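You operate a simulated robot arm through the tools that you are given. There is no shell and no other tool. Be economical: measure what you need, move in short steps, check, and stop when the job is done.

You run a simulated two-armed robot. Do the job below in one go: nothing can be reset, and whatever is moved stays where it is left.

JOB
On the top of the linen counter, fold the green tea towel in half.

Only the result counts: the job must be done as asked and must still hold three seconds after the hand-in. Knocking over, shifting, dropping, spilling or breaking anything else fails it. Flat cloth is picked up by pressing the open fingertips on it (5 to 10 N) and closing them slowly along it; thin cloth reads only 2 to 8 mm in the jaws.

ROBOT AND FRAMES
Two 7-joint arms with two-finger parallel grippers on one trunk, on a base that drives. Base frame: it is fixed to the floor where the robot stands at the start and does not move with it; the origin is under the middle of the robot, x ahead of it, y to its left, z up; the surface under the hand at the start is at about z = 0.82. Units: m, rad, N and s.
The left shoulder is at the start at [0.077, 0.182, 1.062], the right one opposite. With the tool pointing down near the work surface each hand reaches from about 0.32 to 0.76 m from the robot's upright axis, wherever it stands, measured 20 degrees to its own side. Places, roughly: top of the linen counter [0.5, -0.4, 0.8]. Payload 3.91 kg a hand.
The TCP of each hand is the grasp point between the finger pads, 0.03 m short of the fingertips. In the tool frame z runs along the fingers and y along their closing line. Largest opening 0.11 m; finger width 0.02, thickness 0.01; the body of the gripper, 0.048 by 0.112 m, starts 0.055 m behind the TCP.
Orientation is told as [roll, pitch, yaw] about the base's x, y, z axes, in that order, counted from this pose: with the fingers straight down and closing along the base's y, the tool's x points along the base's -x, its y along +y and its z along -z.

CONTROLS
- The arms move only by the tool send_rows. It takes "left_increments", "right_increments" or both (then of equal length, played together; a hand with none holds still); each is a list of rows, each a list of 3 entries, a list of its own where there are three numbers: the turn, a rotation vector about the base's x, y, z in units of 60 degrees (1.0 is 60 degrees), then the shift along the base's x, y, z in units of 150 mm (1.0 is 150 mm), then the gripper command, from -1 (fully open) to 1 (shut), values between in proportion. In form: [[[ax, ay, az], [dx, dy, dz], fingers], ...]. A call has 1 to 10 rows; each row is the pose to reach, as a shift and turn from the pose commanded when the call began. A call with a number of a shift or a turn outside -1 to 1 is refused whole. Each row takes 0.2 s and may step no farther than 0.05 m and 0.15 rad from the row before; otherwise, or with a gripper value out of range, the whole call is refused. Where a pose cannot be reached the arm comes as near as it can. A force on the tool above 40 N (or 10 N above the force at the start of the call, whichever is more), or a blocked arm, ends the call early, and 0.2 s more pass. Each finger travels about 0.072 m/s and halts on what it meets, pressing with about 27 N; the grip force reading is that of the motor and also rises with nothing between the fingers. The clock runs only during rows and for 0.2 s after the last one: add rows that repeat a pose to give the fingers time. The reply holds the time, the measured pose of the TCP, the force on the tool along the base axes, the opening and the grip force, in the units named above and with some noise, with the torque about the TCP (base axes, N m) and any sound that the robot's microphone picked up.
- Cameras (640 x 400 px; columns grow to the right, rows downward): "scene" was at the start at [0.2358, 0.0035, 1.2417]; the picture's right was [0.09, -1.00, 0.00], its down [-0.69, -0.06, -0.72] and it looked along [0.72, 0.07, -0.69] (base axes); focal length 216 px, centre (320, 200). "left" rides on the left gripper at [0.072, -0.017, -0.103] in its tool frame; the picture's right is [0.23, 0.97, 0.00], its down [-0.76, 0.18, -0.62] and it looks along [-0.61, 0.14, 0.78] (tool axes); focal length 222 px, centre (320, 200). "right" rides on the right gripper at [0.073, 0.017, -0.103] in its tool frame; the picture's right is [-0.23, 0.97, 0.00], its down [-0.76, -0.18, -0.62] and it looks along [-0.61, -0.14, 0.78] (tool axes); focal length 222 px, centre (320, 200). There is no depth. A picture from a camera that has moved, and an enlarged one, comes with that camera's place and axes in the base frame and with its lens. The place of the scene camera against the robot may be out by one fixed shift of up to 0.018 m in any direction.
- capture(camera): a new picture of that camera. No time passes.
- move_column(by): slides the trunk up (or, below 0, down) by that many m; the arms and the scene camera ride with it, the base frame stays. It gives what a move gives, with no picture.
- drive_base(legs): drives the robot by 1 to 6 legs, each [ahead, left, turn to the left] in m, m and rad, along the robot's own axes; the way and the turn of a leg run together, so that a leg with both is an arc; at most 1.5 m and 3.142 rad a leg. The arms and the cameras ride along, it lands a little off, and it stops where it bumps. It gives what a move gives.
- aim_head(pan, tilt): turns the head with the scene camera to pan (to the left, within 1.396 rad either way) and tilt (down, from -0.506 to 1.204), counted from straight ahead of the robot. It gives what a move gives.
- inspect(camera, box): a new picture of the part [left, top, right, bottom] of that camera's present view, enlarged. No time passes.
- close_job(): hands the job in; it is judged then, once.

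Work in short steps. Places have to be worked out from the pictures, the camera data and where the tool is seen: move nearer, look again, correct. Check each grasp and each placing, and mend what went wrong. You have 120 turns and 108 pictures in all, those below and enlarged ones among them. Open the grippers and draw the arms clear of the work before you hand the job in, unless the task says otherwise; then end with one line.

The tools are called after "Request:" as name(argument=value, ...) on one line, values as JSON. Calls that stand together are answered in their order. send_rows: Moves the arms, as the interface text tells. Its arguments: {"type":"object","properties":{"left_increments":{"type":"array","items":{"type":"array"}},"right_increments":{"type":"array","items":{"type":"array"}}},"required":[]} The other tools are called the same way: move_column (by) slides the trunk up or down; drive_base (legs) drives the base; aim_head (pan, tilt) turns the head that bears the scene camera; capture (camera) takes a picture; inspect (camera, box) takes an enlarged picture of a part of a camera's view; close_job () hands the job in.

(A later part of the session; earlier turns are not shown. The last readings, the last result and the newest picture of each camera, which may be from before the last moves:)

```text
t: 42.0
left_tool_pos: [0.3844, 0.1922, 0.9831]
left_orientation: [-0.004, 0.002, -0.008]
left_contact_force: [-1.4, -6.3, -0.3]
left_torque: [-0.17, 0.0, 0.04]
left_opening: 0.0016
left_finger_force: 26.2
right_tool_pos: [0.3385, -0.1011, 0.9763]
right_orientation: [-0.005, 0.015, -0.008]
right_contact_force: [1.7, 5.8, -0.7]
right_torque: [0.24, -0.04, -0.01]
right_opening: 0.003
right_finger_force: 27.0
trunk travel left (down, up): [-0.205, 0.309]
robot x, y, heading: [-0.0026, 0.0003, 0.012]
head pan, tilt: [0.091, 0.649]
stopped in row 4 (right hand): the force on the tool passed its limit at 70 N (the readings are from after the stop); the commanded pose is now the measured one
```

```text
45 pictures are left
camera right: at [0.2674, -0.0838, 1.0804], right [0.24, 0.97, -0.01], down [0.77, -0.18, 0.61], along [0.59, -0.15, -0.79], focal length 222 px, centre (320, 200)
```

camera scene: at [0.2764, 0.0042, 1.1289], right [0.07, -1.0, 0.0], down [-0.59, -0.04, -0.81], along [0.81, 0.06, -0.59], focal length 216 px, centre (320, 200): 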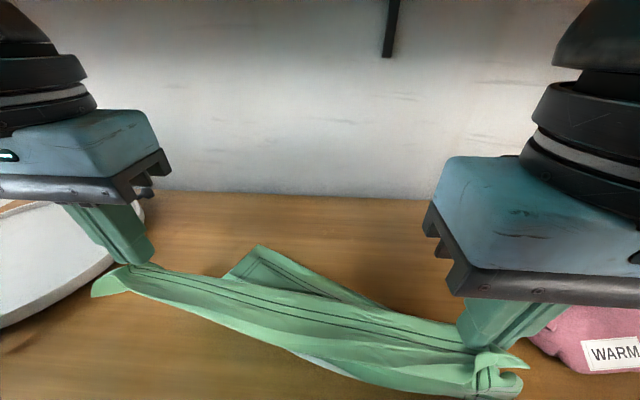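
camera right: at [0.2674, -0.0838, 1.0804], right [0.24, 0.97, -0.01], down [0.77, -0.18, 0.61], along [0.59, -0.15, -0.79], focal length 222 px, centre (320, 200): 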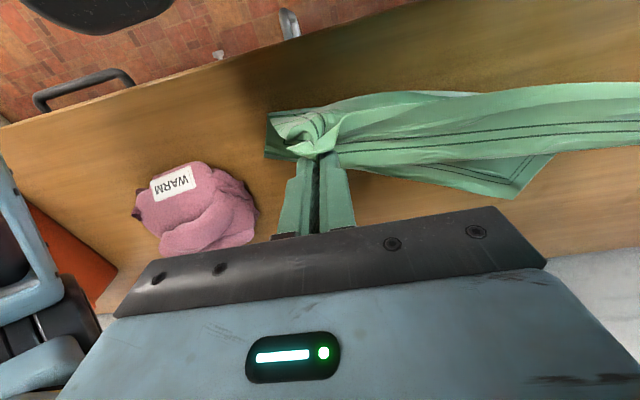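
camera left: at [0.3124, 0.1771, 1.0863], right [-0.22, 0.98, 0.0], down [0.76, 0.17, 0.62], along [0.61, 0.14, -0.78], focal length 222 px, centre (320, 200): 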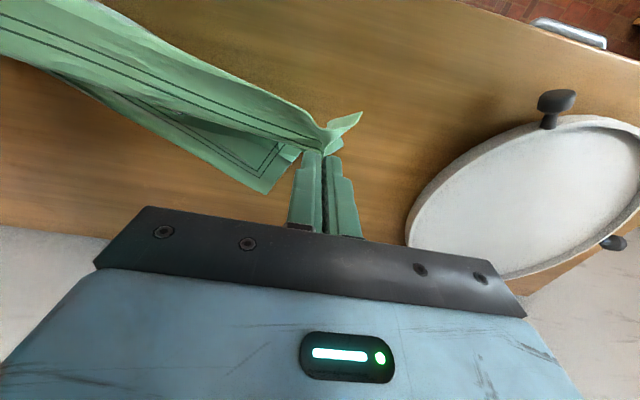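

The right side is badly bunched and the right arm ran near its inner limit. I'll lay this edge down near the front, release, and then straighten the towel flat before refolding.

Request:
send_rows(left_increments=[[[0, 0, 0], [-0.05, 0.05, -0.15], 1], [[0, 0, 0], [-0.1, 0.08, -0.3], 1], [[0, 0, 0], [-0.15, 0.1, -0.45], 1], [[0, 0, 0], [-0.2, 0.12, -0.6], 1], [[0, 0, 0], [-0.23, 0.12, -0.75], 1], [[0, 0, 0], [-0.23, 0.12, -0.82], 1]], right_increments=[[[0, 0, 0], [0.08, 0, -0.12], 1], [[0, 0, 0], [0.12, 0, -0.27], 1], [[0, 0, 0], [0.12, 0, -0.42], 1], [[0, 0, 0], [0.12, 0, -0.57], 1], [[0, 0, 0], [0.12, 0, -0.72], 1], [[0, 0, 0], [0.12, 0, -0.77], 1]])

Request:
capture(camera="scene")

Request:
capture(camera="right")

```text
t: 43.4
left_tool_pos: [0.3485, 0.2119, 0.8607]
left_orientation: [-0.006, -0.002, -0.007]
left_contact_force: [1.2, -17.7, 0.0]
left_torque: [-0.49, -0.04, 0.15]
left_opening: 0.0011
left_finger_force: 27.1
right_tool_pos: [0.3586, -0.1018, 0.872]
right_orientation: [0.0, -0.021, -0.013]
right_contact_force: [-0.6, 16.3, -1.2]
right_torque: [0.49, 0.01, -0.06]
right_opening: 0.0035
right_finger_force: 26.7
trunk travel left (down, up): [-0.205, 0.309]
robot x, y, heading: [0.0026, -0.0017, 0.009]
head pan, tilt: [0.091, 0.649]
```

```text
44 pictures are left
camera scene: at [0.2744, 0.0088, 1.1295], right [0.1, -0.99, 0.0], down [-0.6, -0.06, -0.8], along [0.79, 0.08, -0.6], focal length 216 px, centre (320, 200)
```

scene: 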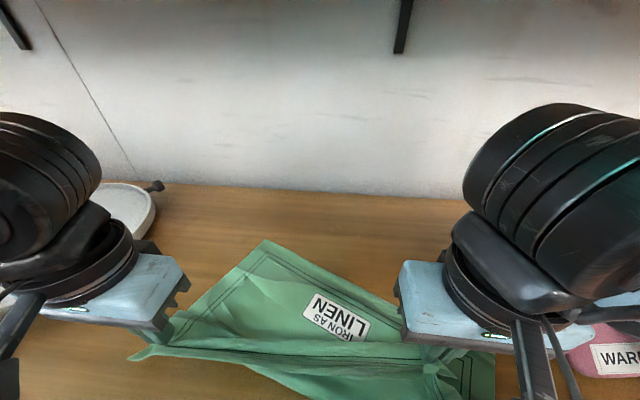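

```text
43 pictures are left
camera right: at [0.2844, -0.0836, 0.9742], right [0.24, 0.97, 0.0], down [0.75, -0.19, 0.64], along [0.62, -0.15, -0.77], focal length 222 px, centre (320, 200)
```

right: 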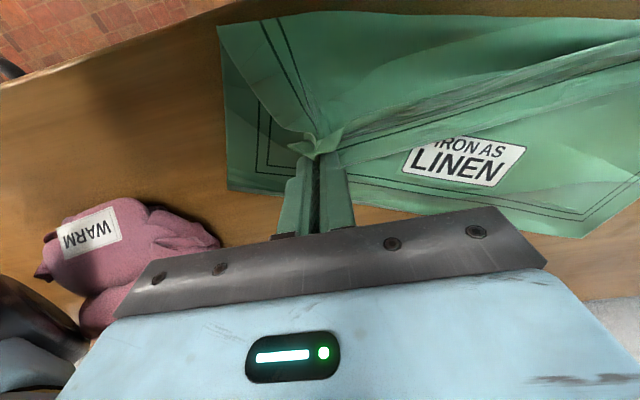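

Now it's clear: the far corners are free and only the near edge is held. A gravity method suits this better. I'll lift the towel by that edge until it hangs free and straight, then lay half of it down moving forward and fold the rest back toward me. I start lifting.

Request:
send_rows(left_increments=[[[0, 0, 0], [0.02, -0.03, 0.12], 1], [[0, 0, 0], [0.06, -0.05, 0.27], 1], [[0, 0, 0], [0.1, -0.05, 0.42], 1], [[0, 0, 0], [0.13, -0.05, 0.57], 1], [[0, 0, 0], [0.17, -0.05, 0.72], 1], [[0, 0, 0], [0.2, -0.05, 0.87], 1], [[0, 0, 0], [0.2, -0.05, 1.0], 1]], right_increments=[[[0, 0, 0], [0.02, 0.03, 0.1], 1], [[0, 0, 0], [0.06, 0.05, 0.23], 1], [[0, 0, 0], [0.1, 0.05, 0.37], 1], [[0, 0, 0], [0.13, 0.05, 0.5], 1], [[0, 0, 0], [0.13, 0.05, 0.65], 1], [[0, 0, 0], [0.13, 0.05, 0.8], 1], [[0, 0, 0], [0.13, 0.05, 0.93], 1]])

Request:
capture(camera="scene")

```text
t: 45.0
left_tool_pos: [0.3788, 0.2023, 1.0086]
left_orientation: [-0.001, 0.003, -0.008]
left_contact_force: [-0.3, -0.4, 0.1]
left_torque: [0.02, -0.02, 0.01]
left_opening: 0.001
left_finger_force: 27.2
right_tool_pos: [0.3743, -0.0942, 1.0015]
right_orientation: [-0.005, 0.012, -0.008]
right_contact_force: [0.0, 0.6, 0.5]
right_torque: [0.0, -0.05, 0.0]
right_opening: 0.0031
right_finger_force: 26.7
trunk travel left (down, up): [-0.205, 0.309]
robot x, y, heading: [0.0023, 0.0017, 0.006]
head pan, tilt: [0.091, 0.649]
```

```text
42 pictures are left
camera scene: at [0.2751, 0.0067, 1.1275], right [0.1, -1.0, 0.0], down [-0.6, -0.06, -0.8], along [0.79, 0.08, -0.6], focal length 216 px, centre (320, 200)
```

scene: 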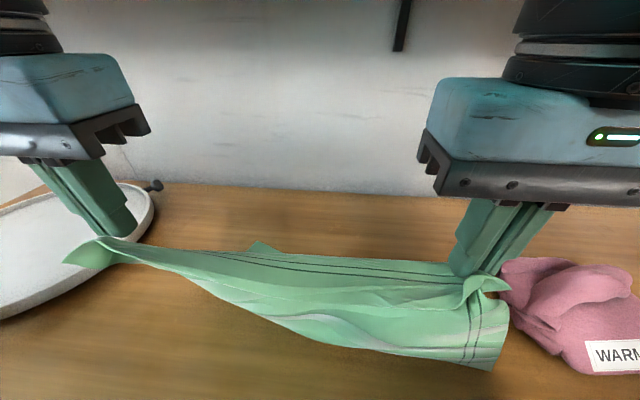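

It's still held. I continue lifting until the towel hangs free.

Request:
send_rows(left_increments=[[[0, 0, 0], [0, 0, 0.15], 1], [[0, 0, 0], [0, 0, 0.3], 1], [[0, 0, 0], [0, 0, 0.45], 1], [[0, 0, 0], [0, 0, 0.6], 1], [[0, 0, 0], [0, 0, 0.75], 1], [[0, 0, 0], [0, 0, 0.87], 1], [[0, 0, 0], [0, 0, 0.87], 1]], right_increments=[[[0, 0, 0], [0, 0, 0.15], 1], [[0, 0, 0], [0, 0, 0.3], 1], [[0, 0, 0], [0, 0, 0.45], 1], [[0, 0, 0], [0, 0, 0.6], 1], [[0, 0, 0], [0, 0, 0.77], 1], [[0, 0, 0], [0, 0, 0.91], 1], [[0, 0, 0], [0, 0, 0.91], 1]])

Request:
aim_head(pan=0.09, tilt=0.75)

Request:
capture(camera="scene")

Request:
capture(camera="left")

Request:
capture(camera="right")

```text
t: 45.6
left_tool_pos: [0.3793, 0.202, 1.0424]
left_orientation: [0.001, 0.003, -0.006]
left_contact_force: [-0.3, -1.0, -0.7]
left_torque: [-0.02, 0.01, -0.02]
left_opening: 0.0012
left_finger_force: 27.2
right_tool_pos: [0.3784, -0.0956, 1.0295]
right_orientation: [-0.017, 0.014, -0.016]
right_contact_force: [2.6, 1.7, -4.0]
right_torque: [-0.18, -0.16, -0.11]
right_opening: 0.0032
right_finger_force: 26.9
trunk travel left (down, up): [-0.205, 0.309]
robot x, y, heading: [-0.0038, 0.004, 0.008]
head pan, tilt: [0.091, 0.649]
stopped in row 2 (right hand): the force on the tool passed its limit at 51 N (the readings are from after the stop); the commanded pose is now the measured one
```

```text
t: 46.2
left_tool_pos: [0.3801, 0.2025, 1.0431]
left_orientation: [-0.001, 0.005, -0.007]
left_contact_force: [0.1, -0.9, -0.7]
left_torque: [-0.01, 0.03, 0.02]
left_opening: 0.0008
left_finger_force: 26.8
right_tool_pos: [0.3786, -0.0948, 1.0293]
right_orientation: [-0.017, 0.012, -0.015]
right_contact_force: [-0.6, 0.8, 0.5]
right_torque: [0.03, -0.01, 0.03]
right_opening: 0.003
right_finger_force: 26.6
trunk travel left (down, up): [-0.205, 0.309]
robot x, y, heading: [0.0021, 0.0002, 0.006]
head pan, tilt: [0.091, 0.75]
```

```text
41 pictures are left
camera scene: at [0.2761, 0.0059, 1.1289], right [0.09, -1.0, 0.0], down [-0.59, -0.05, -0.81], along [0.8, 0.07, -0.59], focal length 216 px, centre (320, 200)
```

scene: 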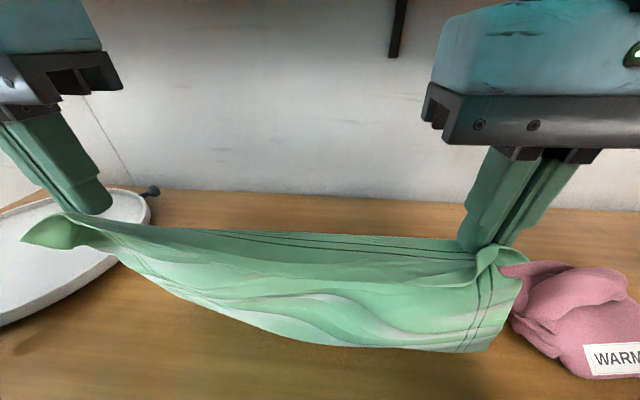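

```text
40 pictures are left
camera left: at [0.3079, 0.1873, 1.1462], right [-0.22, 0.98, 0.0], down [0.76, 0.17, 0.62], along [0.61, 0.14, -0.78], focal length 222 px, centre (320, 200)
```

left: 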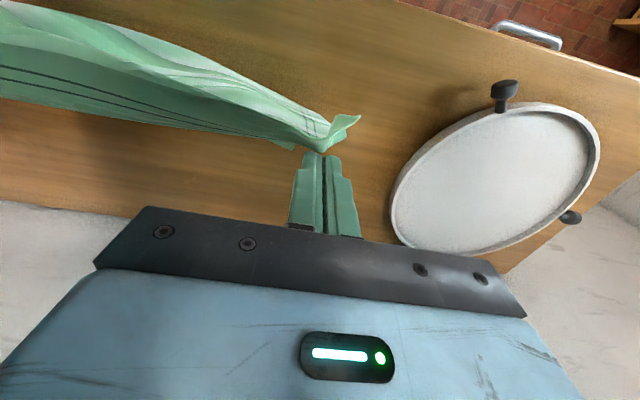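

```text
39 pictures are left
camera right: at [0.308, -0.0753, 1.1342], right [0.24, 0.97, -0.02], down [0.77, -0.18, 0.62], along [0.59, -0.16, -0.79], focal length 222 px, centre (320, 200)
```

right: 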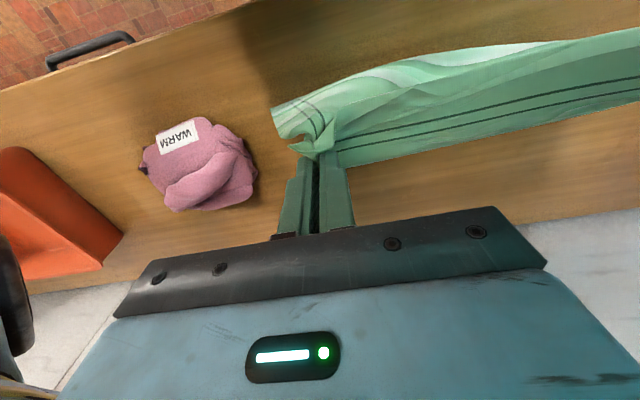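

The left grip is about to slip and the right arm is cramped against the body. I lower the towel, release it, then back the base off to get room for the hands.

Request:
send_rows(left_increments=[[[0, 0, 0], [-0.03, 0, -0.2], 1], [[0, 0, 0], [-0.06, 0, -0.4], 1], [[0, 0, 0], [-0.1, 0, -0.6], 1], [[0, 0, 0], [-0.13, 0, -0.8], 1], [[0, 0, 0], [-0.15, 0, -1.0], 1]], right_increments=[[[0, 0, 0], [-0.03, 0, -0.2], 1], [[0, 0, 0], [-0.06, 0, -0.4], 1], [[0, 0, 0], [-0.08, 0, -0.6], 1], [[0, 0, 0], [-0.1, 0, -0.8], 1], [[0, 0, 0], [-0.12, 0, -1.0], 1]])

Request:
send_rows(left_increments=[[[0, 0, 0], [0, 0, -0.12], 1], [[0, 0, 0], [0, 0, -0.18], 1], [[0, 0, 0], [0, 0, -0.18], 0.7], [[0, 0, 0], [0, 0, -0.18], 0.4], [[0, 0, 0], [0, 0, 0.1], 0.4], [[0, 0, 0], [0, 0, 0.35], 0.4], [[0, 0, 0], [0, 0, 0.6], 0.4], [[0, 0, 0], [0, 0, 0.8], 0.4]], right_increments=[[[0, 0, 0], [0, 0, -0.07], 1], [[0, 0, 0], [0, 0, -0.11], 1], [[0, 0, 0], [0, 0, -0.11], 0.7], [[0, 0, 0], [0, 0, -0.11], 0.4], [[0, 0, 0], [0, 0, 0.1], 0.4], [[0, 0, 0], [0, 0, 0.35], 0.4], [[0, 0, 0], [0, 0, 0.6], 0.4], [[0, 0, 0], [0, 0, 0.8], 0.4]])

Request:
drive_base(legs=[[-0.12, 0.02, 0]])

Request:
capture(camera="scene")

```text
t: 47.5
left_tool_pos: [0.3574, 0.2018, 0.8899]
left_orientation: [-0.002, 0.001, -0.008]
left_contact_force: [-0.8, -0.5, 0.0]
left_torque: [-0.03, 0.01, 0.0]
left_opening: 0.0006
left_finger_force: 27.1
right_tool_pos: [0.3594, -0.0953, 0.8793]
right_orientation: [-0.017, 0.007, -0.013]
right_contact_force: [1.0, 0.9, 0.0]
right_torque: [0.03, -0.03, 0.03]
right_opening: 0.003
right_finger_force: 26.8
trunk travel left (down, up): [-0.205, 0.309]
robot x, y, heading: [0.0012, 0.0037, 0.009]
head pan, tilt: [0.091, 0.75]
```

```text
t: 49.2
left_tool_pos: [0.3574, 0.2024, 1.0135]
left_orientation: [-0.001, 0.003, -0.006]
left_contact_force: [-0.6, 0.1, -0.5]
left_torque: [0.01, -0.02, 0.03]
left_opening: 0.0329
left_finger_force: 0.0
right_tool_pos: [0.3587, -0.0952, 1.0007]
right_orientation: [-0.02, 0.016, -0.016]
right_contact_force: [-0.1, 0.3, 0.2]
right_torque: [-0.02, -0.01, 0.0]
right_opening: 0.0329
right_finger_force: 0.0
trunk travel left (down, up): [-0.205, 0.309]
robot x, y, heading: [0.0006, 0.0009, 0.009]
head pan, tilt: [0.091, 0.75]
```

```text
t: 50.5
left_tool_pos: [0.239, 0.22, 1.0135]
left_orientation: [0.0, 0.002, -0.009]
left_contact_force: [-0.2, 0.6, -0.4]
left_torque: [-0.03, 0.0, 0.03]
left_opening: 0.0331
left_finger_force: 0.0
right_tool_pos: [0.2423, -0.0766, 1.0011]
right_orientation: [-0.017, 0.012, -0.015]
right_contact_force: [-0.3, -0.3, 1.0]
right_torque: [0.02, 0.01, 0.0]
right_opening: 0.0329
right_finger_force: 0.1
trunk travel left (down, up): [-0.205, 0.309]
robot x, y, heading: [-0.1196, 0.019, 0.004]
head pan, tilt: [0.091, 0.75]
```

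```text
38 pictures are left
camera scene: at [0.1572, 0.0237, 1.1275], right [0.08, -1.0, 0.0], down [-0.6, -0.05, -0.8], along [0.79, 0.06, -0.61], focal length 216 px, centre (320, 200)
```

scene: 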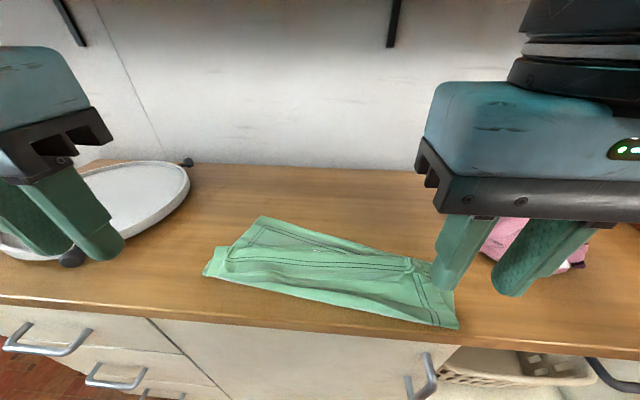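

The towel now lies as a narrow folded strip. I raise the column and look down for a good overhead measurement.

Request:
move_column(by=0.2)

Request:
aim_head(pan=0.0, tilt=0.85)

Request:
capture(camera="scene")

Request:
capture(camera="right")

Request:
capture(camera="left")

```text
t: 52.7
left_tool_pos: [0.2389, 0.2206, 1.212]
left_orientation: [0.0, 0.004, -0.01]
left_contact_force: [-0.1, 0.4, 1.0]
left_torque: [0.0, 0.01, -0.01]
left_opening: 0.0331
left_finger_force: 0.0
right_tool_pos: [0.2422, -0.0762, 1.2006]
right_orientation: [-0.017, 0.014, -0.016]
right_contact_force: [0.0, -0.1, -0.5]
right_torque: [-0.01, -0.02, -0.01]
right_opening: 0.0332
right_finger_force: 0.0
trunk travel left (down, up): [-0.405, 0.109]
robot x, y, heading: [-0.1181, 0.0172, 0.009]
head pan, tilt: [0.091, 0.75]
```

```text
t: 53.3
left_tool_pos: [0.2399, 0.2195, 1.2136]
left_orientation: [-0.002, 0.003, -0.009]
left_contact_force: [0.1, -0.4, -0.2]
left_torque: [0.02, -0.01, 0.0]
left_opening: 0.0326
left_finger_force: 0.0
right_tool_pos: [0.2418, -0.076, 1.2002]
right_orientation: [-0.017, 0.015, -0.019]
right_contact_force: [0.3, 0.3, 0.1]
right_torque: [0.02, 0.06, -0.01]
right_opening: 0.033
right_finger_force: 0.0
trunk travel left (down, up): [-0.405, 0.109]
robot x, y, heading: [-0.1178, 0.0172, 0.012]
head pan, tilt: [0.0, 0.85]
```

```text
37 pictures are left
camera scene: at [0.0872, 0.0167, 1.3204], right [0.01, -1.0, 0.0], down [-0.75, -0.01, -0.66], along [0.66, 0.01, -0.75], focal length 216 px, centre (320, 200)
```

scene: 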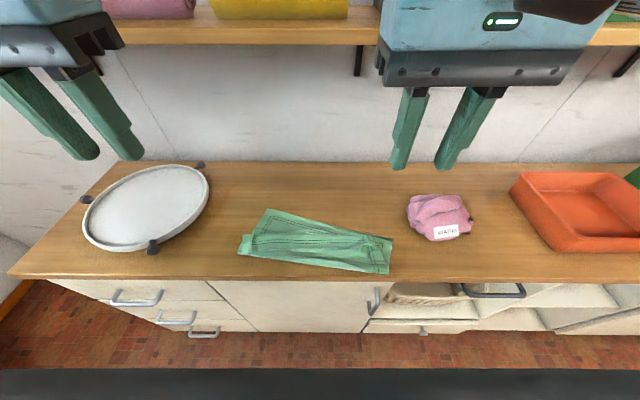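

```text
36 pictures are left
camera right: at [0.1715, -0.0567, 1.305], right [0.24, 0.97, -0.02], down [0.77, -0.18, 0.62], along [0.59, -0.16, -0.79], focal length 222 px, centre (320, 200)
```

right: 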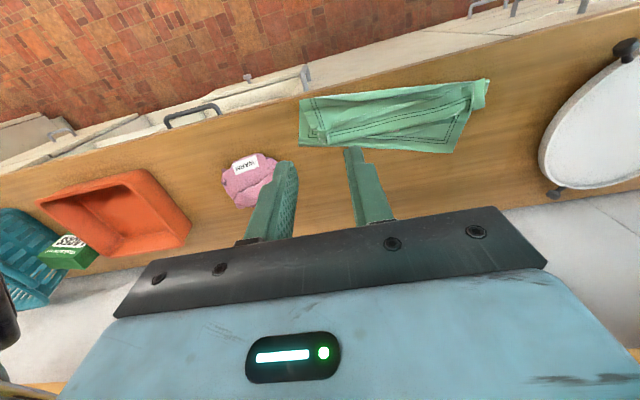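

```text
35 pictures are left
camera left: at [0.1675, 0.2057, 1.3167], right [-0.22, 0.98, 0.0], down [0.76, 0.17, 0.62], along [0.61, 0.14, -0.78], focal length 222 px, centre (320, 200)
```

left: 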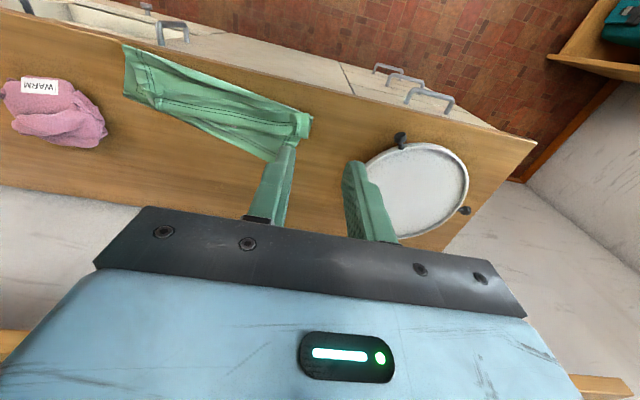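

I zoom in on the towel from above.

Request:
inspect(camera="right", box=[290, 60, 500, 170])

Request:
inspect(camera="scene", box=[220, 190, 410, 290])

```text
3.05 times, centred on (395, 115) of right
camera zoom: at [0.1715, -0.0567, 1.305], right [0.24, 0.97, -0.02], down [0.77, -0.18, 0.62], along [0.59, -0.16, -0.79], focal length 677 px, centre (91, 459)
```

zoom: 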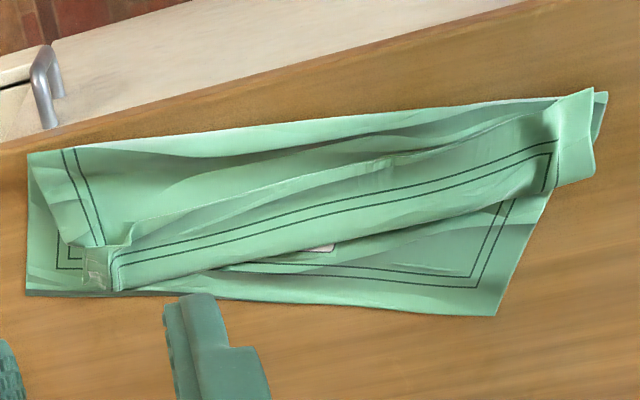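

```text
3.37 times, centred on (315, 240) of scene
camera zoom: at [0.0872, 0.0167, 1.3204], right [0.01, -1.0, 0.0], down [-0.75, -0.01, -0.66], along [0.66, 0.01, -0.75], focal length 729 px, centre (337, 65)
```

zoom: 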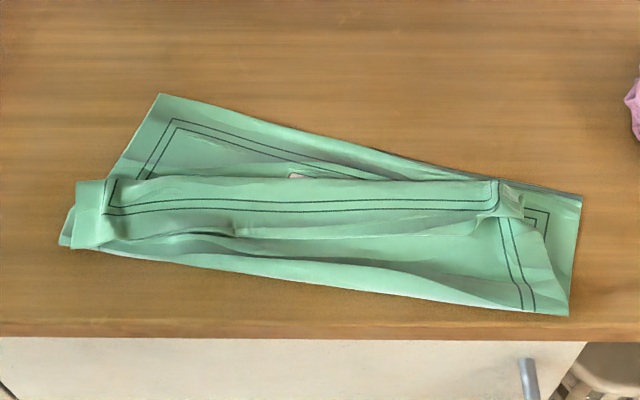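

Now the layout is clear. The lower layer's far corners are exposed at about FL (0.468, 0.18) and FR (0.367, −0.165) by the hand camera. I'll grip those two clean corners, lift the whole towel to hang straight, then lay and fold. I lower the column and approach with the hands yawed to the edge.

Request:
move_column(by=-0.15)

Request:
send_rows(left_increments=[[[0, 0, -0.05], [0.25, -0.06, 0], 0.55], [[0, 0, -0.1], [0.5, -0.12, 0], 0.55], [[0, 0, -0.15], [0.72, -0.2, -0.15], 0.55], [[0, 0, -0.2], [0.9, -0.28, -0.35], 0.55], [[0, 0, -0.25], [0.98, -0.35, -0.6], 0.55], [[0, 0, -0.25], [0.98, -0.38, -0.8], 0.55], [[0, 0, -0.25], [0.98, -0.38, -1.0], 0.55]], right_increments=[[[0, 0, -0.05], [0.15, -0.08, 0], 0.55], [[0, 0, -0.1], [0.3, -0.16, 0], 0.55], [[0, 0, -0.15], [0.45, -0.24, -0.15], 0.55], [[0, 0, -0.2], [0.6, -0.32, -0.35], 0.55], [[0, 0, -0.25], [0.7, -0.4, -0.55], 0.55], [[0, 0, -0.25], [0.797, -0.437, -0.75], 0.55], [[0, 0, -0.25], [0.797, -0.437, -0.93], 0.55]])

Request:
capture(camera="left")

Request:
capture(camera="right")

```text
t: 55.1
left_tool_pos: [0.2387, 0.2223, 1.064]
left_orientation: [-0.002, 0.002, -0.005]
left_contact_force: [0.3, 0.7, 0.5]
left_torque: [-0.01, 0.02, -0.04]
left_opening: 0.033
left_finger_force: 0.0
right_tool_pos: [0.2422, -0.0752, 1.0504]
right_orientation: [-0.016, 0.016, -0.018]
right_contact_force: [-0.1, 0.8, 0.0]
right_torque: [0.01, 0.04, -0.02]
right_opening: 0.0331
right_finger_force: 0.0
trunk travel left (down, up): [-0.255, 0.259]
robot x, y, heading: [-0.117, 0.0203, 0.009]
head pan, tilt: [0.0, 0.85]
```

```text
t: 56.7
left_tool_pos: [0.3848, 0.1624, 0.9101]
left_orientation: [-0.003, 0.001, -0.269]
left_contact_force: [0.4, 0.8, 0.1]
left_torque: [-0.01, 0.04, 0.0]
left_opening: 0.0249
left_finger_force: 0.1
right_tool_pos: [0.3619, -0.14, 0.912]
right_orientation: [-0.018, 0.013, -0.278]
right_contact_force: [-0.5, 0.2, -0.1]
right_torque: [0.0, 0.04, -0.03]
right_opening: 0.0248
right_finger_force: 0.1
trunk travel left (down, up): [-0.255, 0.259]
robot x, y, heading: [-0.121, 0.0218, 0.002]
head pan, tilt: [0.0, 0.85]
```

```text
32 pictures are left
camera left: at [0.3123, 0.1674, 1.0141], right [0.04, 1.0, 0.0], down [0.78, -0.03, 0.62], along [0.62, -0.03, -0.78], focal length 222 px, centre (320, 200)
```

left: 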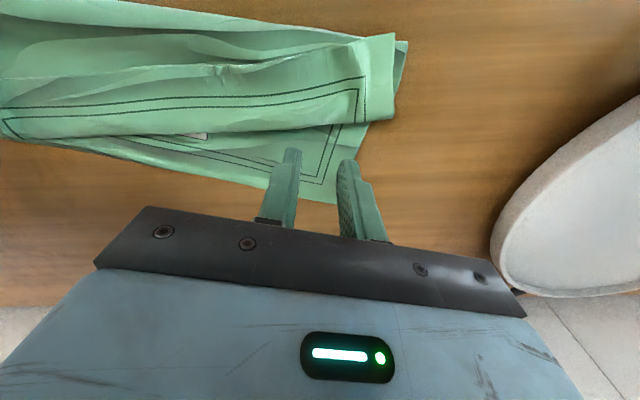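

```text
31 pictures are left
camera right: at [0.299, -0.1031, 1.0158], right [0.49, 0.87, -0.02], down [0.69, -0.37, 0.62], along [0.53, -0.31, -0.79], focal length 222 px, centre (320, 200)
```

right: 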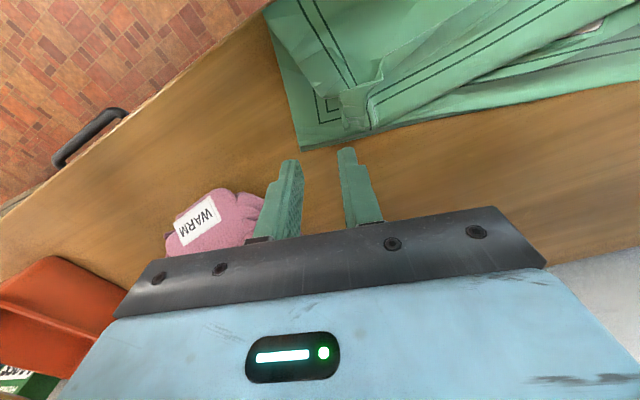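

The corner estimates hold: FL (0.474, 0.179) and FR (0.370, −0.169), with a bare strip about 4 cm wide at FR. I move into position and drop close.

Request:
send_rows(left_increments=[[[0, 0, 0], [0.24, 0, 0], 0.6], [[0, 0, 0], [0.475, 0, -0.05], 0.6], [[0, 0, 0], [0.475, 0, -0.2], 0.6], [[0, 0, 0], [0.475, 0, -0.3], 0.6], [[0, 0, 0], [0.475, 0, -0.35], 0.6]], right_increments=[[[0, 0, 0], [0, -0.03, 0], 0.67], [[0, 0, 0], [0.003, -0.053, -0.1], 0.67], [[0, 0, 0], [0.003, -0.053, -0.22], 0.67], [[0, 0, 0], [0.003, -0.053, -0.31], 0.67], [[0, 0, 0], [0.003, -0.053, -0.36], 0.67]])

Request:
capture(camera="left")

Request:
capture(camera="right")

```text
t: 57.9
left_tool_pos: [0.4596, 0.1999, 0.8646]
left_orientation: [0.0, 0.002, -0.27]
left_contact_force: [-0.3, -0.9, -0.3]
left_torque: [0.01, -0.01, 0.0]
left_opening: 0.0219
left_finger_force: 0.1
left hand out of reach, approached as far as the arm can: row 1, 2, 3, 4, 5
right_tool_pos: [0.3609, -0.1521, 0.8588]
right_orientation: [-0.017, 0.011, -0.279]
right_contact_force: [-0.7, 0.8, 0.1]
right_torque: [0.0, -0.04, -0.02]
right_opening: 0.0182
right_finger_force: 0.1
trunk travel left (down, up): [-0.255, 0.259]
robot x, y, heading: [-0.1182, 0.0194, 0.005]
head pan, tilt: [0.0, 0.85]
```

```text
30 pictures are left
camera left: at [0.3872, 0.2036, 0.9674], right [0.04, 1.0, 0.0], down [0.78, -0.03, 0.62], along [0.62, -0.03, -0.78], focal length 222 px, centre (320, 200)
```

left: 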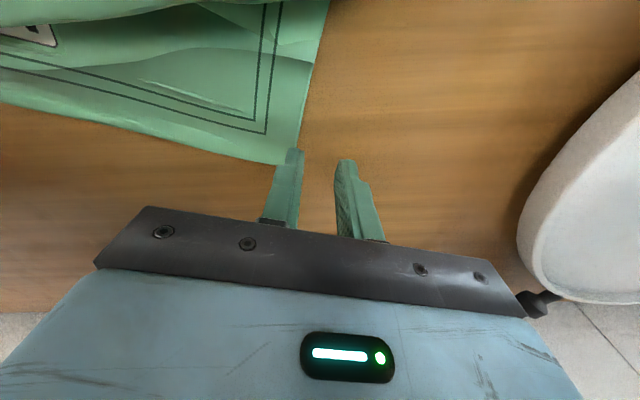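

```text
29 pictures are left
camera right: at [0.2984, -0.1139, 0.9616], right [0.49, 0.87, -0.02], down [0.69, -0.37, 0.62], along [0.53, -0.31, -0.79], focal length 222 px, centre (320, 200)
```

right: 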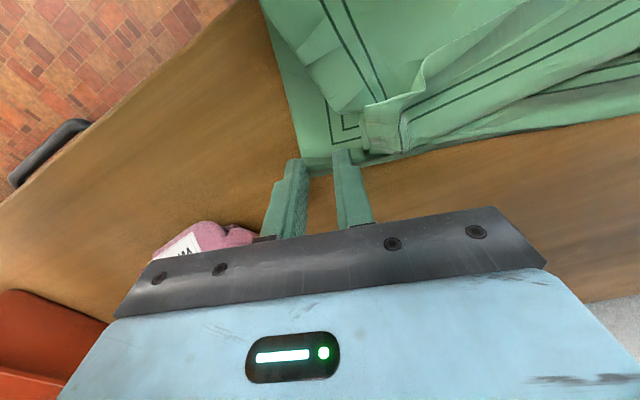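

The left arm can't reach that far inward with this yaw. I raise it a little, undo its yaw, then retry the y position.

Request:
send_rows(left_increments=[[[0, 0, 0.13], [0, 0, 0.03], 0.6], [[0, 0, 0.257], [0, -0.05, 0.03], 0.6], [[0, 0, 0.257], [-0.02, -0.15, 0.03], 0.6], [[0, 0, 0.257], [-0.02, -0.25, 0.03], 0.6], [[0, 0, 0.257], [-0.02, -0.25, 0.03], 0.6]])

```text
t: 59.1
left_tool_pos: [0.4596, 0.1986, 0.8671]
left_orientation: [-0.002, 0.002, 0.002]
left_contact_force: [0.4, -0.4, 0.6]
left_torque: [0.0, 0.02, 0.02]
left_opening: 0.0219
left_finger_force: 0.0
left hand out of reach, approached as far as the arm can: row 2, 3, 4, 5
right_tool_pos: [0.3618, -0.1514, 0.8565]
right_orientation: [-0.018, 0.014, -0.278]
right_contact_force: [-0.4, 0.0, -0.4]
right_torque: [0.01, -0.02, 0.01]
right_opening: 0.0181
right_finger_force: 0.1
trunk travel left (down, up): [-0.255, 0.259]
robot x, y, heading: [-0.1155, 0.0202, 0.007]
head pan, tilt: [0.0, 0.85]
```

It's still limited, so I raise both hands and shift the base right 5 cm and ahead 4 cm to bring the left corner into comfortable reach.

Request:
send_rows(left_increments=[[[0, 0, 0], [0, 0, 0.2], 0.6], [[0, 0, 0], [0, 0, 0.45], 0.6], [[0, 0, 0], [0, 0, 0.6], 0.6]], right_increments=[[[0, 0, 0], [0, 0, 0.2], 0.6], [[0, 0, 0.13], [0, 0, 0.45], 0.6], [[0, 0, 0.257], [0, 0, 0.6], 0.6]])

Request:
drive_base(legs=[[0.04, -0.05, 0]])

```text
t: 59.9
left_tool_pos: [0.4627, 0.213, 0.9349]
left_orientation: [-0.001, 0.004, -0.002]
left_contact_force: [-0.4, 0.7, -0.1]
left_torque: [0.03, 0.02, 0.0]
left_opening: 0.022
left_finger_force: 0.2
left hand out of reach, approached as far as the arm can: row 1, 2, 3
right_tool_pos: [0.3641, -0.1498, 0.9461]
right_orientation: [-0.019, 0.012, -0.007]
right_contact_force: [0.1, -0.3, 0.1]
right_torque: [-0.01, 0.01, -0.02]
right_opening: 0.0219
right_finger_force: 0.0
trunk travel left (down, up): [-0.255, 0.259]
robot x, y, heading: [-0.1179, 0.0174, 0.009]
head pan, tilt: [0.0, 0.85]
```

```text
t: 61.0
left_tool_pos: [0.503, 0.1644, 0.9342]
left_orientation: [0.0, 0.004, 0.002]
left_contact_force: [0.4, 0.3, 0.6]
left_torque: [0.03, -0.02, 0.04]
left_opening: 0.0222
left_finger_force: 0.1
right_tool_pos: [0.4065, -0.1993, 0.9462]
right_orientation: [-0.015, 0.014, -0.006]
right_contact_force: [0.1, -0.4, -0.6]
right_torque: [-0.01, 0.0, 0.01]
right_opening: 0.022
right_finger_force: 0.1
trunk travel left (down, up): [-0.255, 0.259]
robot x, y, heading: [-0.0794, -0.0265, 0.008]
head pan, tilt: [0.0, 0.85]
```

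Now I move to both corners again.

Request:
send_rows(left_increments=[[[0, 0, 0], [-0.15, 0, 0], 0.6], [[0, 0, 0], [-0.313, 0, -0.1], 0.6], [[0, 0, 0], [-0.313, 0, -0.25], 0.6], [[0, 0, 0], [-0.313, 0, -0.38], 0.6], [[0, 0, 0], [-0.313, 0, -0.44], 0.6]], right_increments=[[[0, 0, 0], [-0.15, 0.17, 0], 0.67], [[0, 0, 0], [-0.293, 0.34, -0.05], 0.67], [[0, 0, 0], [-0.293, 0.34, -0.22], 0.67], [[0, 0, 0], [-0.293, 0.34, -0.4], 0.67], [[0, 0, 0], [-0.293, 0.34, -0.52], 0.67]])

Request:
capture(camera="left")

Request:
capture(camera="right")

```text
t: 62.2
left_tool_pos: [0.4559, 0.1658, 0.8686]
left_orientation: [-0.004, 0.004, 0.001]
left_contact_force: [1.0, -0.4, 0.9]
left_torque: [-0.01, 0.0, -0.03]
left_opening: 0.0221
left_finger_force: 0.0
right_tool_pos: [0.3605, -0.1464, 0.8693]
right_orientation: [-0.016, 0.012, -0.007]
right_contact_force: [1.4, -0.3, -0.2]
right_torque: [0.01, -0.02, -0.03]
right_opening: 0.0182
right_finger_force: 0.1
trunk travel left (down, up): [-0.255, 0.259]
robot x, y, heading: [-0.0739, -0.0259, 0.005]
head pan, tilt: [0.0, 0.85]
```

```text
28 pictures are left
camera left: at [0.3845, 0.1499, 0.9723], right [-0.23, 0.97, 0.0], down [0.76, 0.18, 0.62], along [0.6, 0.14, -0.78], focal length 222 px, centre (320, 200)
```

left: 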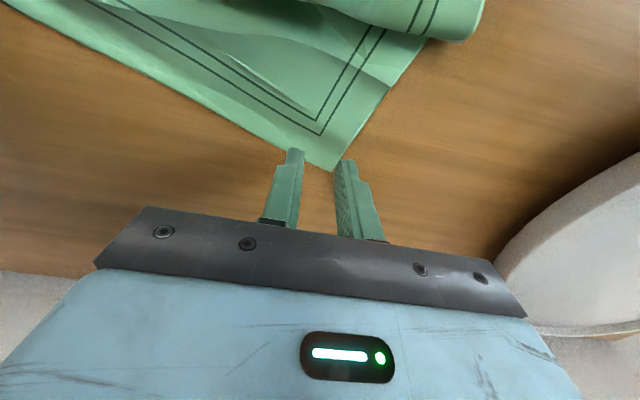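

```text
27 pictures are left
camera right: at [0.2904, -0.1278, 0.974], right [0.23, 0.97, -0.02], down [0.77, -0.17, 0.62], along [0.6, -0.16, -0.79], focal length 222 px, centre (320, 200)
```

right: 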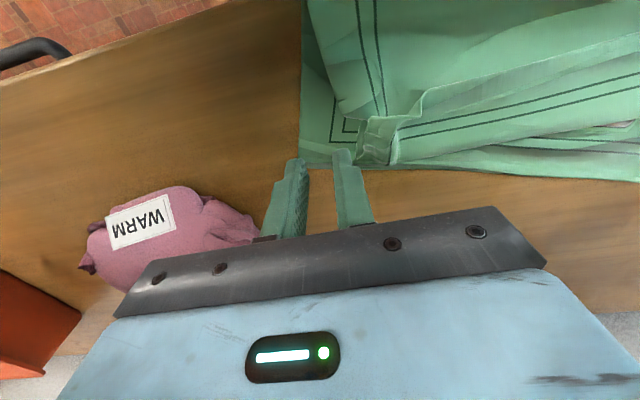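

Alignment is good. I nudge the left inward 1 cm, then press down slowly on both corners.

Request:
send_rows(left_increments=[[[0, 0, 0], [-0.05, -0.06, -0.04], 0.6], [[0, 0, 0], [-0.05, -0.06, -0.08], 0.6], [[0, 0, 0], [-0.05, -0.06, -0.105], 0.6], [[0, 0, 0], [-0.05, -0.06, -0.118], 0.6]], right_increments=[[[0, 0, 0], [0, 0, -0.05], 0.67], [[0, 0, 0], [0, 0, -0.09], 0.67], [[0, 0, 0], [0, 0, -0.11], 0.67], [[0, 0, 0], [0, 0, -0.12], 0.67]])

```text
t: 63.2
left_tool_pos: [0.4472, 0.1549, 0.8512]
left_orientation: [-0.002, 0.002, 0.0]
left_contact_force: [0.5, -0.8, 3.5]
left_torque: [0.02, -0.02, -0.02]
left_opening: 0.0221
left_finger_force: 0.1
right_tool_pos: [0.36, -0.1473, 0.8518]
right_orientation: [-0.016, 0.011, -0.007]
right_contact_force: [0.7, 0.5, 4.5]
right_torque: [0.09, -0.06, -0.04]
right_opening: 0.0178
right_finger_force: 0.0
trunk travel left (down, up): [-0.255, 0.259]
robot x, y, heading: [-0.0758, -0.0267, 0.008]
head pan, tilt: [0.0, 0.85]
```

Both press lightly. I add about 0.5 mm and close slowly.

Request:
send_rows(left_increments=[[[0, 0, 0], [0, 0, -0.004], 0.6], [[0, 0, 0], [0, 0, -0.004], 0.65], [[0, 0, 0], [0, 0, -0.004], 0.7], [[0, 0, 0], [0, 0, -0.004], 0.75], [[0, 0, 0], [0, 0, -0.004], 0.8], [[0, 0, 0], [0, 0, -0.004], 0.85], [[0, 0, 0], [0, 0, -0.004], 0.9], [[0, 0, 0], [0, 0, -0.004], 0.95], [[0, 0, 0], [0, 0, -0.004], 1.0], [[0, 0, 0], [0, 0, -0.004], 1.0]], right_increments=[[[0, 0, 0], [0, 0, -0.003], 0.67], [[0, 0, 0], [0, 0, -0.003], 0.71], [[0, 0, 0], [0, 0, -0.003], 0.75], [[0, 0, 0], [0, 0, -0.003], 0.79], [[0, 0, 0], [0, 0, -0.003], 0.83], [[0, 0, 0], [0, 0, -0.003], 0.87], [[0, 0, 0], [0, 0, -0.003], 0.91], [[0, 0, 0], [0, 0, -0.003], 0.96], [[0, 0, 0], [0, 0, -0.003], 1.0], [[0, 0, 0], [0, 0, -0.003], 1.0]])

Request:
send_rows(left_increments=[[[0, 0, 0], [0, -0.02, 0.05], 1], [[0, 0, 0], [0, -0.02, 0.17], 1], [[0, 0, 0], [0, -0.02, 0.3], 1]], right_increments=[[[0, 0, 0], [0, 0.02, 0.05], 1], [[0, 0, 0], [0.02, 0.02, 0.17], 1], [[0, 0, 0], [0.04, 0.02, 0.3], 1]])

Request:
capture(camera="right")

Request:
capture(camera="left")

```text
t: 65.4
left_tool_pos: [0.4461, 0.1552, 0.8522]
left_orientation: [-0.001, -0.002, -0.001]
left_contact_force: [1.5, 0.2, 17.0]
left_torque: [-0.02, -0.07, -0.02]
left_opening: 0.0002
left_finger_force: 27.2
right_tool_pos: [0.3594, -0.1474, 0.8511]
right_orientation: [-0.015, 0.012, -0.007]
right_contact_force: [1.2, 1.9, 16.0]
right_torque: [0.09, -0.14, 0.0]
right_opening: 0.0
right_finger_force: 26.6
trunk travel left (down, up): [-0.255, 0.259]
robot x, y, heading: [-0.0764, -0.0256, 0.008]
head pan, tilt: [0.0, 0.85]
```

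```text
t: 66.2
left_tool_pos: [0.4466, 0.1537, 0.8954]
left_orientation: [-0.001, 0.002, 0.001]
left_contact_force: [0.5, 0.6, -0.3]
left_torque: [0.0, 0.02, -0.05]
left_opening: 0.0003
left_finger_force: 27.0
right_tool_pos: [0.3647, -0.1432, 0.8967]
right_orientation: [-0.017, 0.014, -0.008]
right_contact_force: [0.0, 0.5, 0.1]
right_torque: [0.02, 0.01, 0.01]
right_opening: 0.0001
right_finger_force: 27.2
trunk travel left (down, up): [-0.255, 0.259]
robot x, y, heading: [-0.077, -0.0243, 0.005]
head pan, tilt: [0.0, 0.85]
```

```text
26 pictures are left
camera right: at [0.2955, -0.1242, 1.0004], right [0.23, 0.97, -0.02], down [0.77, -0.17, 0.62], along [0.59, -0.16, -0.79], focal length 222 px, centre (320, 200)
```

right: 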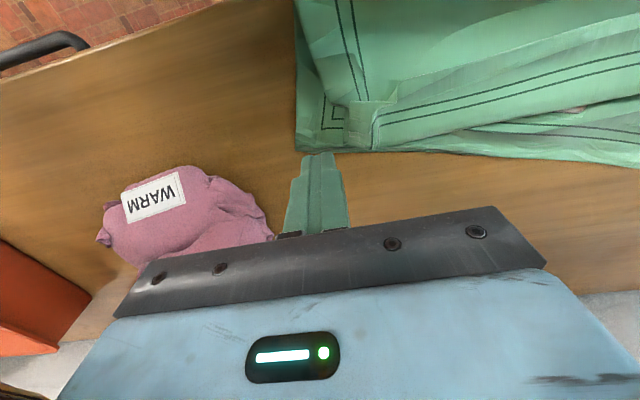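

```text
25 pictures are left
camera left: at [0.376, 0.1374, 0.9996], right [-0.23, 0.97, 0.0], down [0.76, 0.18, 0.62], along [0.6, 0.14, -0.78], focal length 222 px, centre (320, 200)
```

left: 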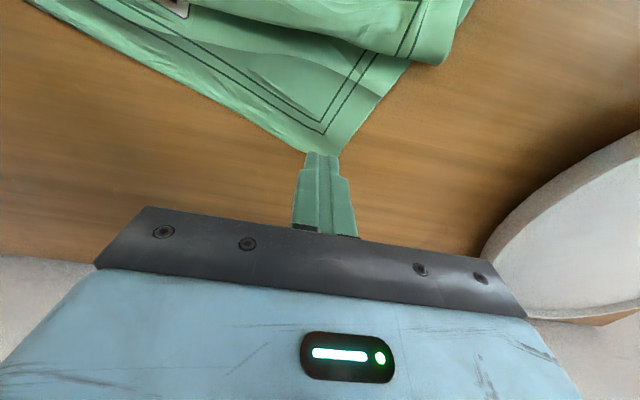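

Both slipped off because the press was too light and the opening too small. I retry with about 3 cm opening and a firmer 8–10 N press.

Request:
send_rows(left_increments=[[[0, 0, 0], [0, 0, 0], 0.45], [[0, 0, 0], [0, 0.01, -0.1], 0.45], [[0, 0, 0], [0, 0.01, -0.22], 0.45], [[0, 0, 0], [0, 0.01, -0.28], 0.45], [[0, 0, 0], [0, 0.01, -0.302], 0.45], [[0, 0, 0], [0, 0.01, -0.302], 0.45]], right_increments=[[[0, 0, 0], [0, 0, 0], 0.48], [[0, 0, 0], [-0.03, -0.01, -0.1], 0.48], [[0, 0, 0], [-0.03, -0.01, -0.22], 0.48], [[0, 0, 0], [-0.03, -0.01, -0.28], 0.48], [[0, 0, 0], [-0.03, -0.01, -0.302], 0.48], [[0, 0, 0], [-0.03, -0.01, -0.302], 0.48]])

```text
t: 67.6
left_tool_pos: [0.4461, 0.1559, 0.8516]
left_orientation: [-0.002, 0.001, 0.0]
left_contact_force: [0.8, 0.2, 4.3]
left_torque: [0.01, -0.06, 0.0]
left_opening: 0.03
left_finger_force: 0.0
right_tool_pos: [0.3606, -0.1444, 0.8534]
right_orientation: [-0.014, 0.007, -0.009]
right_contact_force: [0.9, 1.5, 26.4]
right_torque: [0.67, -0.2, 0.01]
right_opening: 0.0292
right_finger_force: 0.8
trunk travel left (down, up): [-0.255, 0.259]
robot x, y, heading: [-0.0729, -0.0288, 0.01]
head pan, tilt: [0.0, 0.85]
```

The right finger is standing on the dog-ear at 26 N. I lift it, shift 6 mm outward with a slightly smaller opening, and press again; the left goes 0.7 mm lower.

Request:
send_rows(left_increments=[[[0, 0, 0], [0, 0, 0], 0.45], [[0, 0, 0], [0, 0, 0], 0.45], [[0, 0, 0], [0, 0, 0], 0.45], [[0, 0, 0], [0, 0, -0.005], 0.45], [[0, 0, 0], [0, 0, -0.005], 0.45]], right_increments=[[[0, 0, 0], [0, 0, 0.05], 0.48], [[0, 0, 0], [-0.01, -0.045, 0.05], 0.58], [[0, 0, 0], [-0.01, -0.045, 0.02], 0.58], [[0, 0, 0], [-0.01, -0.045, 0.0], 0.58], [[0, 0, 0], [-0.01, -0.045, -0.012], 0.58]])

Request:
capture(camera="right")

```text
t: 68.8
left_tool_pos: [0.4453, 0.1544, 0.8518]
left_orientation: [-0.002, -0.003, 0.0]
left_contact_force: [3.6, 0.9, 12.7]
left_torque: [0.11, -0.07, -0.03]
left_opening: 0.0307
left_finger_force: 0.2
right_tool_pos: [0.3586, -0.1533, 0.8514]
right_orientation: [-0.013, 0.006, -0.007]
right_contact_force: [-3.4, -1.5, 35.9]
right_torque: [0.45, 0.0, 0.08]
right_opening: 0.0226
right_finger_force: 0.1
trunk travel left (down, up): [-0.255, 0.259]
robot x, y, heading: [-0.0803, -0.0268, 0.011]
head pan, tilt: [0.0, 0.85]
```

```text
24 pictures are left
camera right: at [0.2875, -0.1338, 0.955], right [0.23, 0.97, -0.01], down [0.76, -0.18, 0.62], along [0.6, -0.16, -0.78], focal length 222 px, centre (320, 200)
```

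right: 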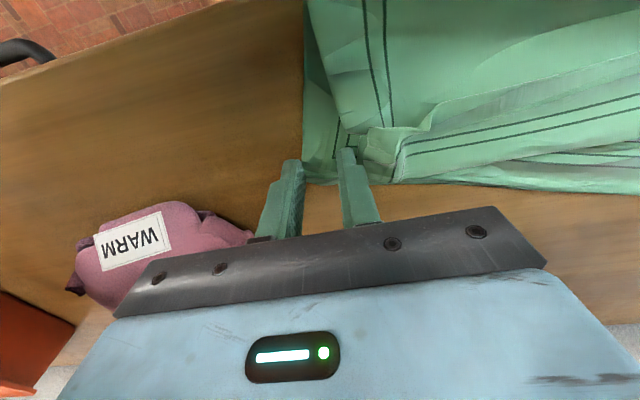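

The right is placed properly but too firm. I ease it up about 3 mm in command, then close both slowly.

Request:
send_rows(left_increments=[[[0, 0, 0], [0, 0, 0.002], 0.45], [[0, 0, 0], [0, 0, 0.002], 0.45], [[0, 0, 0], [0, 0, 0.002], 0.53], [[0, 0, 0], [0, 0, 0.002], 0.61], [[0, 0, 0], [0, 0, 0.002], 0.69], [[0, 0, 0], [0, 0, 0.002], 0.77], [[0, 0, 0], [0, 0, 0.002], 0.85], [[0, 0, 0], [0, 0, 0.002], 0.93], [[0, 0, 0], [0, 0, 0.002], 1.0], [[0, 0, 0], [0, 0, 0.002], 1.0]], right_increments=[[[0, 0, 0], [0, 0, 0.018], 0.58], [[0, 0, 0], [0, 0, 0.018], 0.58], [[0, 0, 0], [0, 0, 0.018], 0.64], [[0, 0, 0], [0, 0, 0.018], 0.7], [[0, 0, 0], [0, 0, 0.018], 0.76], [[0, 0, 0], [0, 0, 0.018], 0.82], [[0, 0, 0], [0, 0, 0.018], 0.88], [[0, 0, 0], [0, 0, 0.018], 0.94], [[0, 0, 0], [0, 0, 0.018], 1.0], [[0, 0, 0], [0, 0, 0.018], 1.0]])

```text
t: 71.0
left_tool_pos: [0.4457, 0.1539, 0.8505]
left_orientation: [0.0, 0.0, 0.002]
left_contact_force: [-1.5, -1.1, 23.7]
left_torque: [-0.07, -0.08, -0.04]
left_opening: 0.0
left_finger_force: 26.8
right_tool_pos: [0.3586, -0.1524, 0.852]
right_orientation: [-0.016, 0.01, -0.008]
right_contact_force: [0.9, 1.8, 17.3]
right_torque: [0.03, -0.17, 0.02]
right_opening: 0.0018
right_finger_force: 27.3
trunk travel left (down, up): [-0.255, 0.259]
robot x, y, heading: [-0.0784, -0.0314, 0.011]
head pan, tilt: [0.0, 0.85]
```

The right has cloth (1.8 mm) but the left missed. The right holds still while the left reopens, moves slightly further inside the corner and presses at about 7 N.

Request:
send_rows(left_increments=[[[0, 0, 0], [0, 0, 0.05], 1], [[0, 0, 0], [-0.03, 0, 0.05], 0.7], [[0, 0, 0], [-0.05, -0.02, 0.05], 0.42], [[0, 0, 0], [-0.05, -0.02, 0.03], 0.42], [[0, 0, 0], [-0.05, -0.02, 0.01], 0.42], [[0, 0, 0], [-0.05, -0.02, 0.003], 0.42]])

Request:
capture(camera="left")

```text
t: 72.4
left_tool_pos: [0.4393, 0.1508, 0.8514]
left_orientation: [-0.001, 0.0, 0.001]
left_contact_force: [-1.1, 1.3, 3.4]
left_torque: [0.0, 0.0, 0.0]
left_opening: 0.032
left_finger_force: 0.3
right_tool_pos: [0.3585, -0.1529, 0.851]
right_orientation: [-0.017, 0.012, -0.008]
right_contact_force: [-5.0, -3.9, 25.0]
right_torque: [-0.11, -0.09, 0.0]
right_opening: 0.0014
right_finger_force: 27.3
trunk travel left (down, up): [-0.255, 0.259]
robot x, y, heading: [-0.0732, -0.0298, 0.008]
head pan, tilt: [0.0, 0.85]
```

```text
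23 pictures are left
camera left: at [0.3674, 0.1354, 0.9551], right [-0.23, 0.97, 0.0], down [0.76, 0.18, 0.62], along [0.61, 0.14, -0.78], focal length 222 px, centre (320, 200)
```

left: 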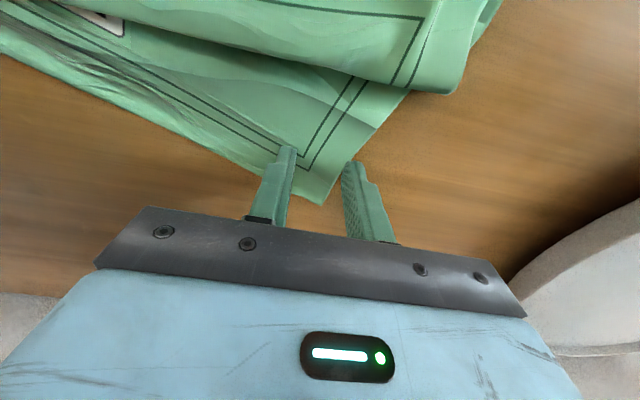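

The outer finger is off the cloth edge. I shift 16 mm inward, press and close.

Request:
send_rows(left_increments=[[[0, 0, 0], [0, 0, 0.04], 0.45], [[0, 0, 0], [-0.01, -0.107, 0.04], 0.45], [[0, 0, 0], [-0.01, -0.107, 0.01], 0.45], [[0, 0, 0], [-0.01, -0.107, -0.004], 0.45], [[0, 0, 0], [-0.01, -0.107, -0.004], 0.45]])

```text
t: 73.6
left_tool_pos: [0.4376, 0.1339, 0.8522]
left_orientation: [-0.003, -0.001, -0.001]
left_contact_force: [-2.1, 0.7, 12.7]
left_torque: [0.23, 0.0, 0.03]
left_opening: 0.0302
left_finger_force: 0.1
right_tool_pos: [0.3586, -0.1537, 0.8514]
right_orientation: [-0.017, 0.009, -0.009]
right_contact_force: [-0.5, -2.5, 21.7]
right_torque: [-0.06, -0.12, -0.01]
right_opening: 0.0017
right_finger_force: 27.2
trunk travel left (down, up): [-0.255, 0.259]
robot x, y, heading: [-0.0813, -0.0275, 0.005]
head pan, tilt: [0.0, 0.85]
```

The left now presses on cloth at 12.7 N. I ease off slightly and close.

Request:
send_rows(left_increments=[[[0, 0, 0], [0, 0, 0.004], 0.45], [[0, 0, 0], [0, 0, 0.004], 0.52], [[0, 0, 0], [0, 0, 0.004], 0.59], [[0, 0, 0], [0, 0, 0.004], 0.66], [[0, 0, 0], [0, 0, 0.004], 0.73], [[0, 0, 0], [0, 0, 0.004], 0.8], [[0, 0, 0], [0, 0, 0.004], 0.87], [[0, 0, 0], [0, 0, 0.004], 0.94], [[0, 0, 0], [0, 0, 0.004], 1.0], [[0, 0, 0], [0, 0, 0.004], 1.0]])

Request:
capture(camera="left")

```text
t: 75.8
left_tool_pos: [0.4382, 0.1349, 0.8515]
left_orientation: [-0.002, 0.002, 0.0]
left_contact_force: [-1.3, -4.1, 15.6]
left_torque: [0.01, 0.02, -0.03]
left_opening: 0.0021
left_finger_force: 27.2
right_tool_pos: [0.3589, -0.1533, 0.8521]
right_orientation: [-0.018, 0.009, -0.007]
right_contact_force: [3.0, 2.2, 21.5]
right_torque: [0.05, -0.25, -0.05]
right_opening: 0.0017
right_finger_force: 26.9
trunk travel left (down, up): [-0.255, 0.259]
robot x, y, heading: [-0.0787, -0.03, 0.009]
head pan, tilt: [0.0, 0.85]
```

```text
22 pictures are left
camera left: at [0.3656, 0.1192, 0.955], right [-0.23, 0.97, 0.0], down [0.76, 0.18, 0.62], along [0.61, 0.14, -0.78], focal length 222 px, centre (320, 200)
```

left: 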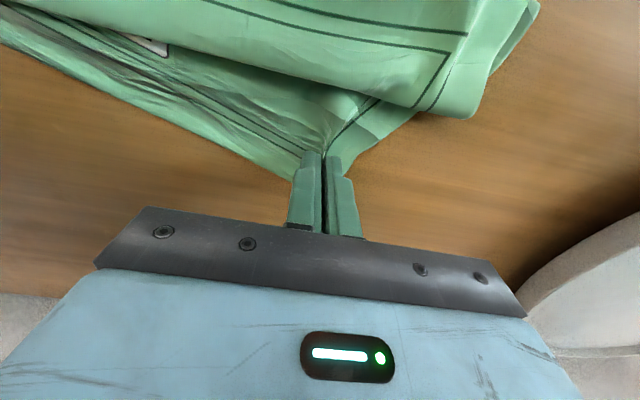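

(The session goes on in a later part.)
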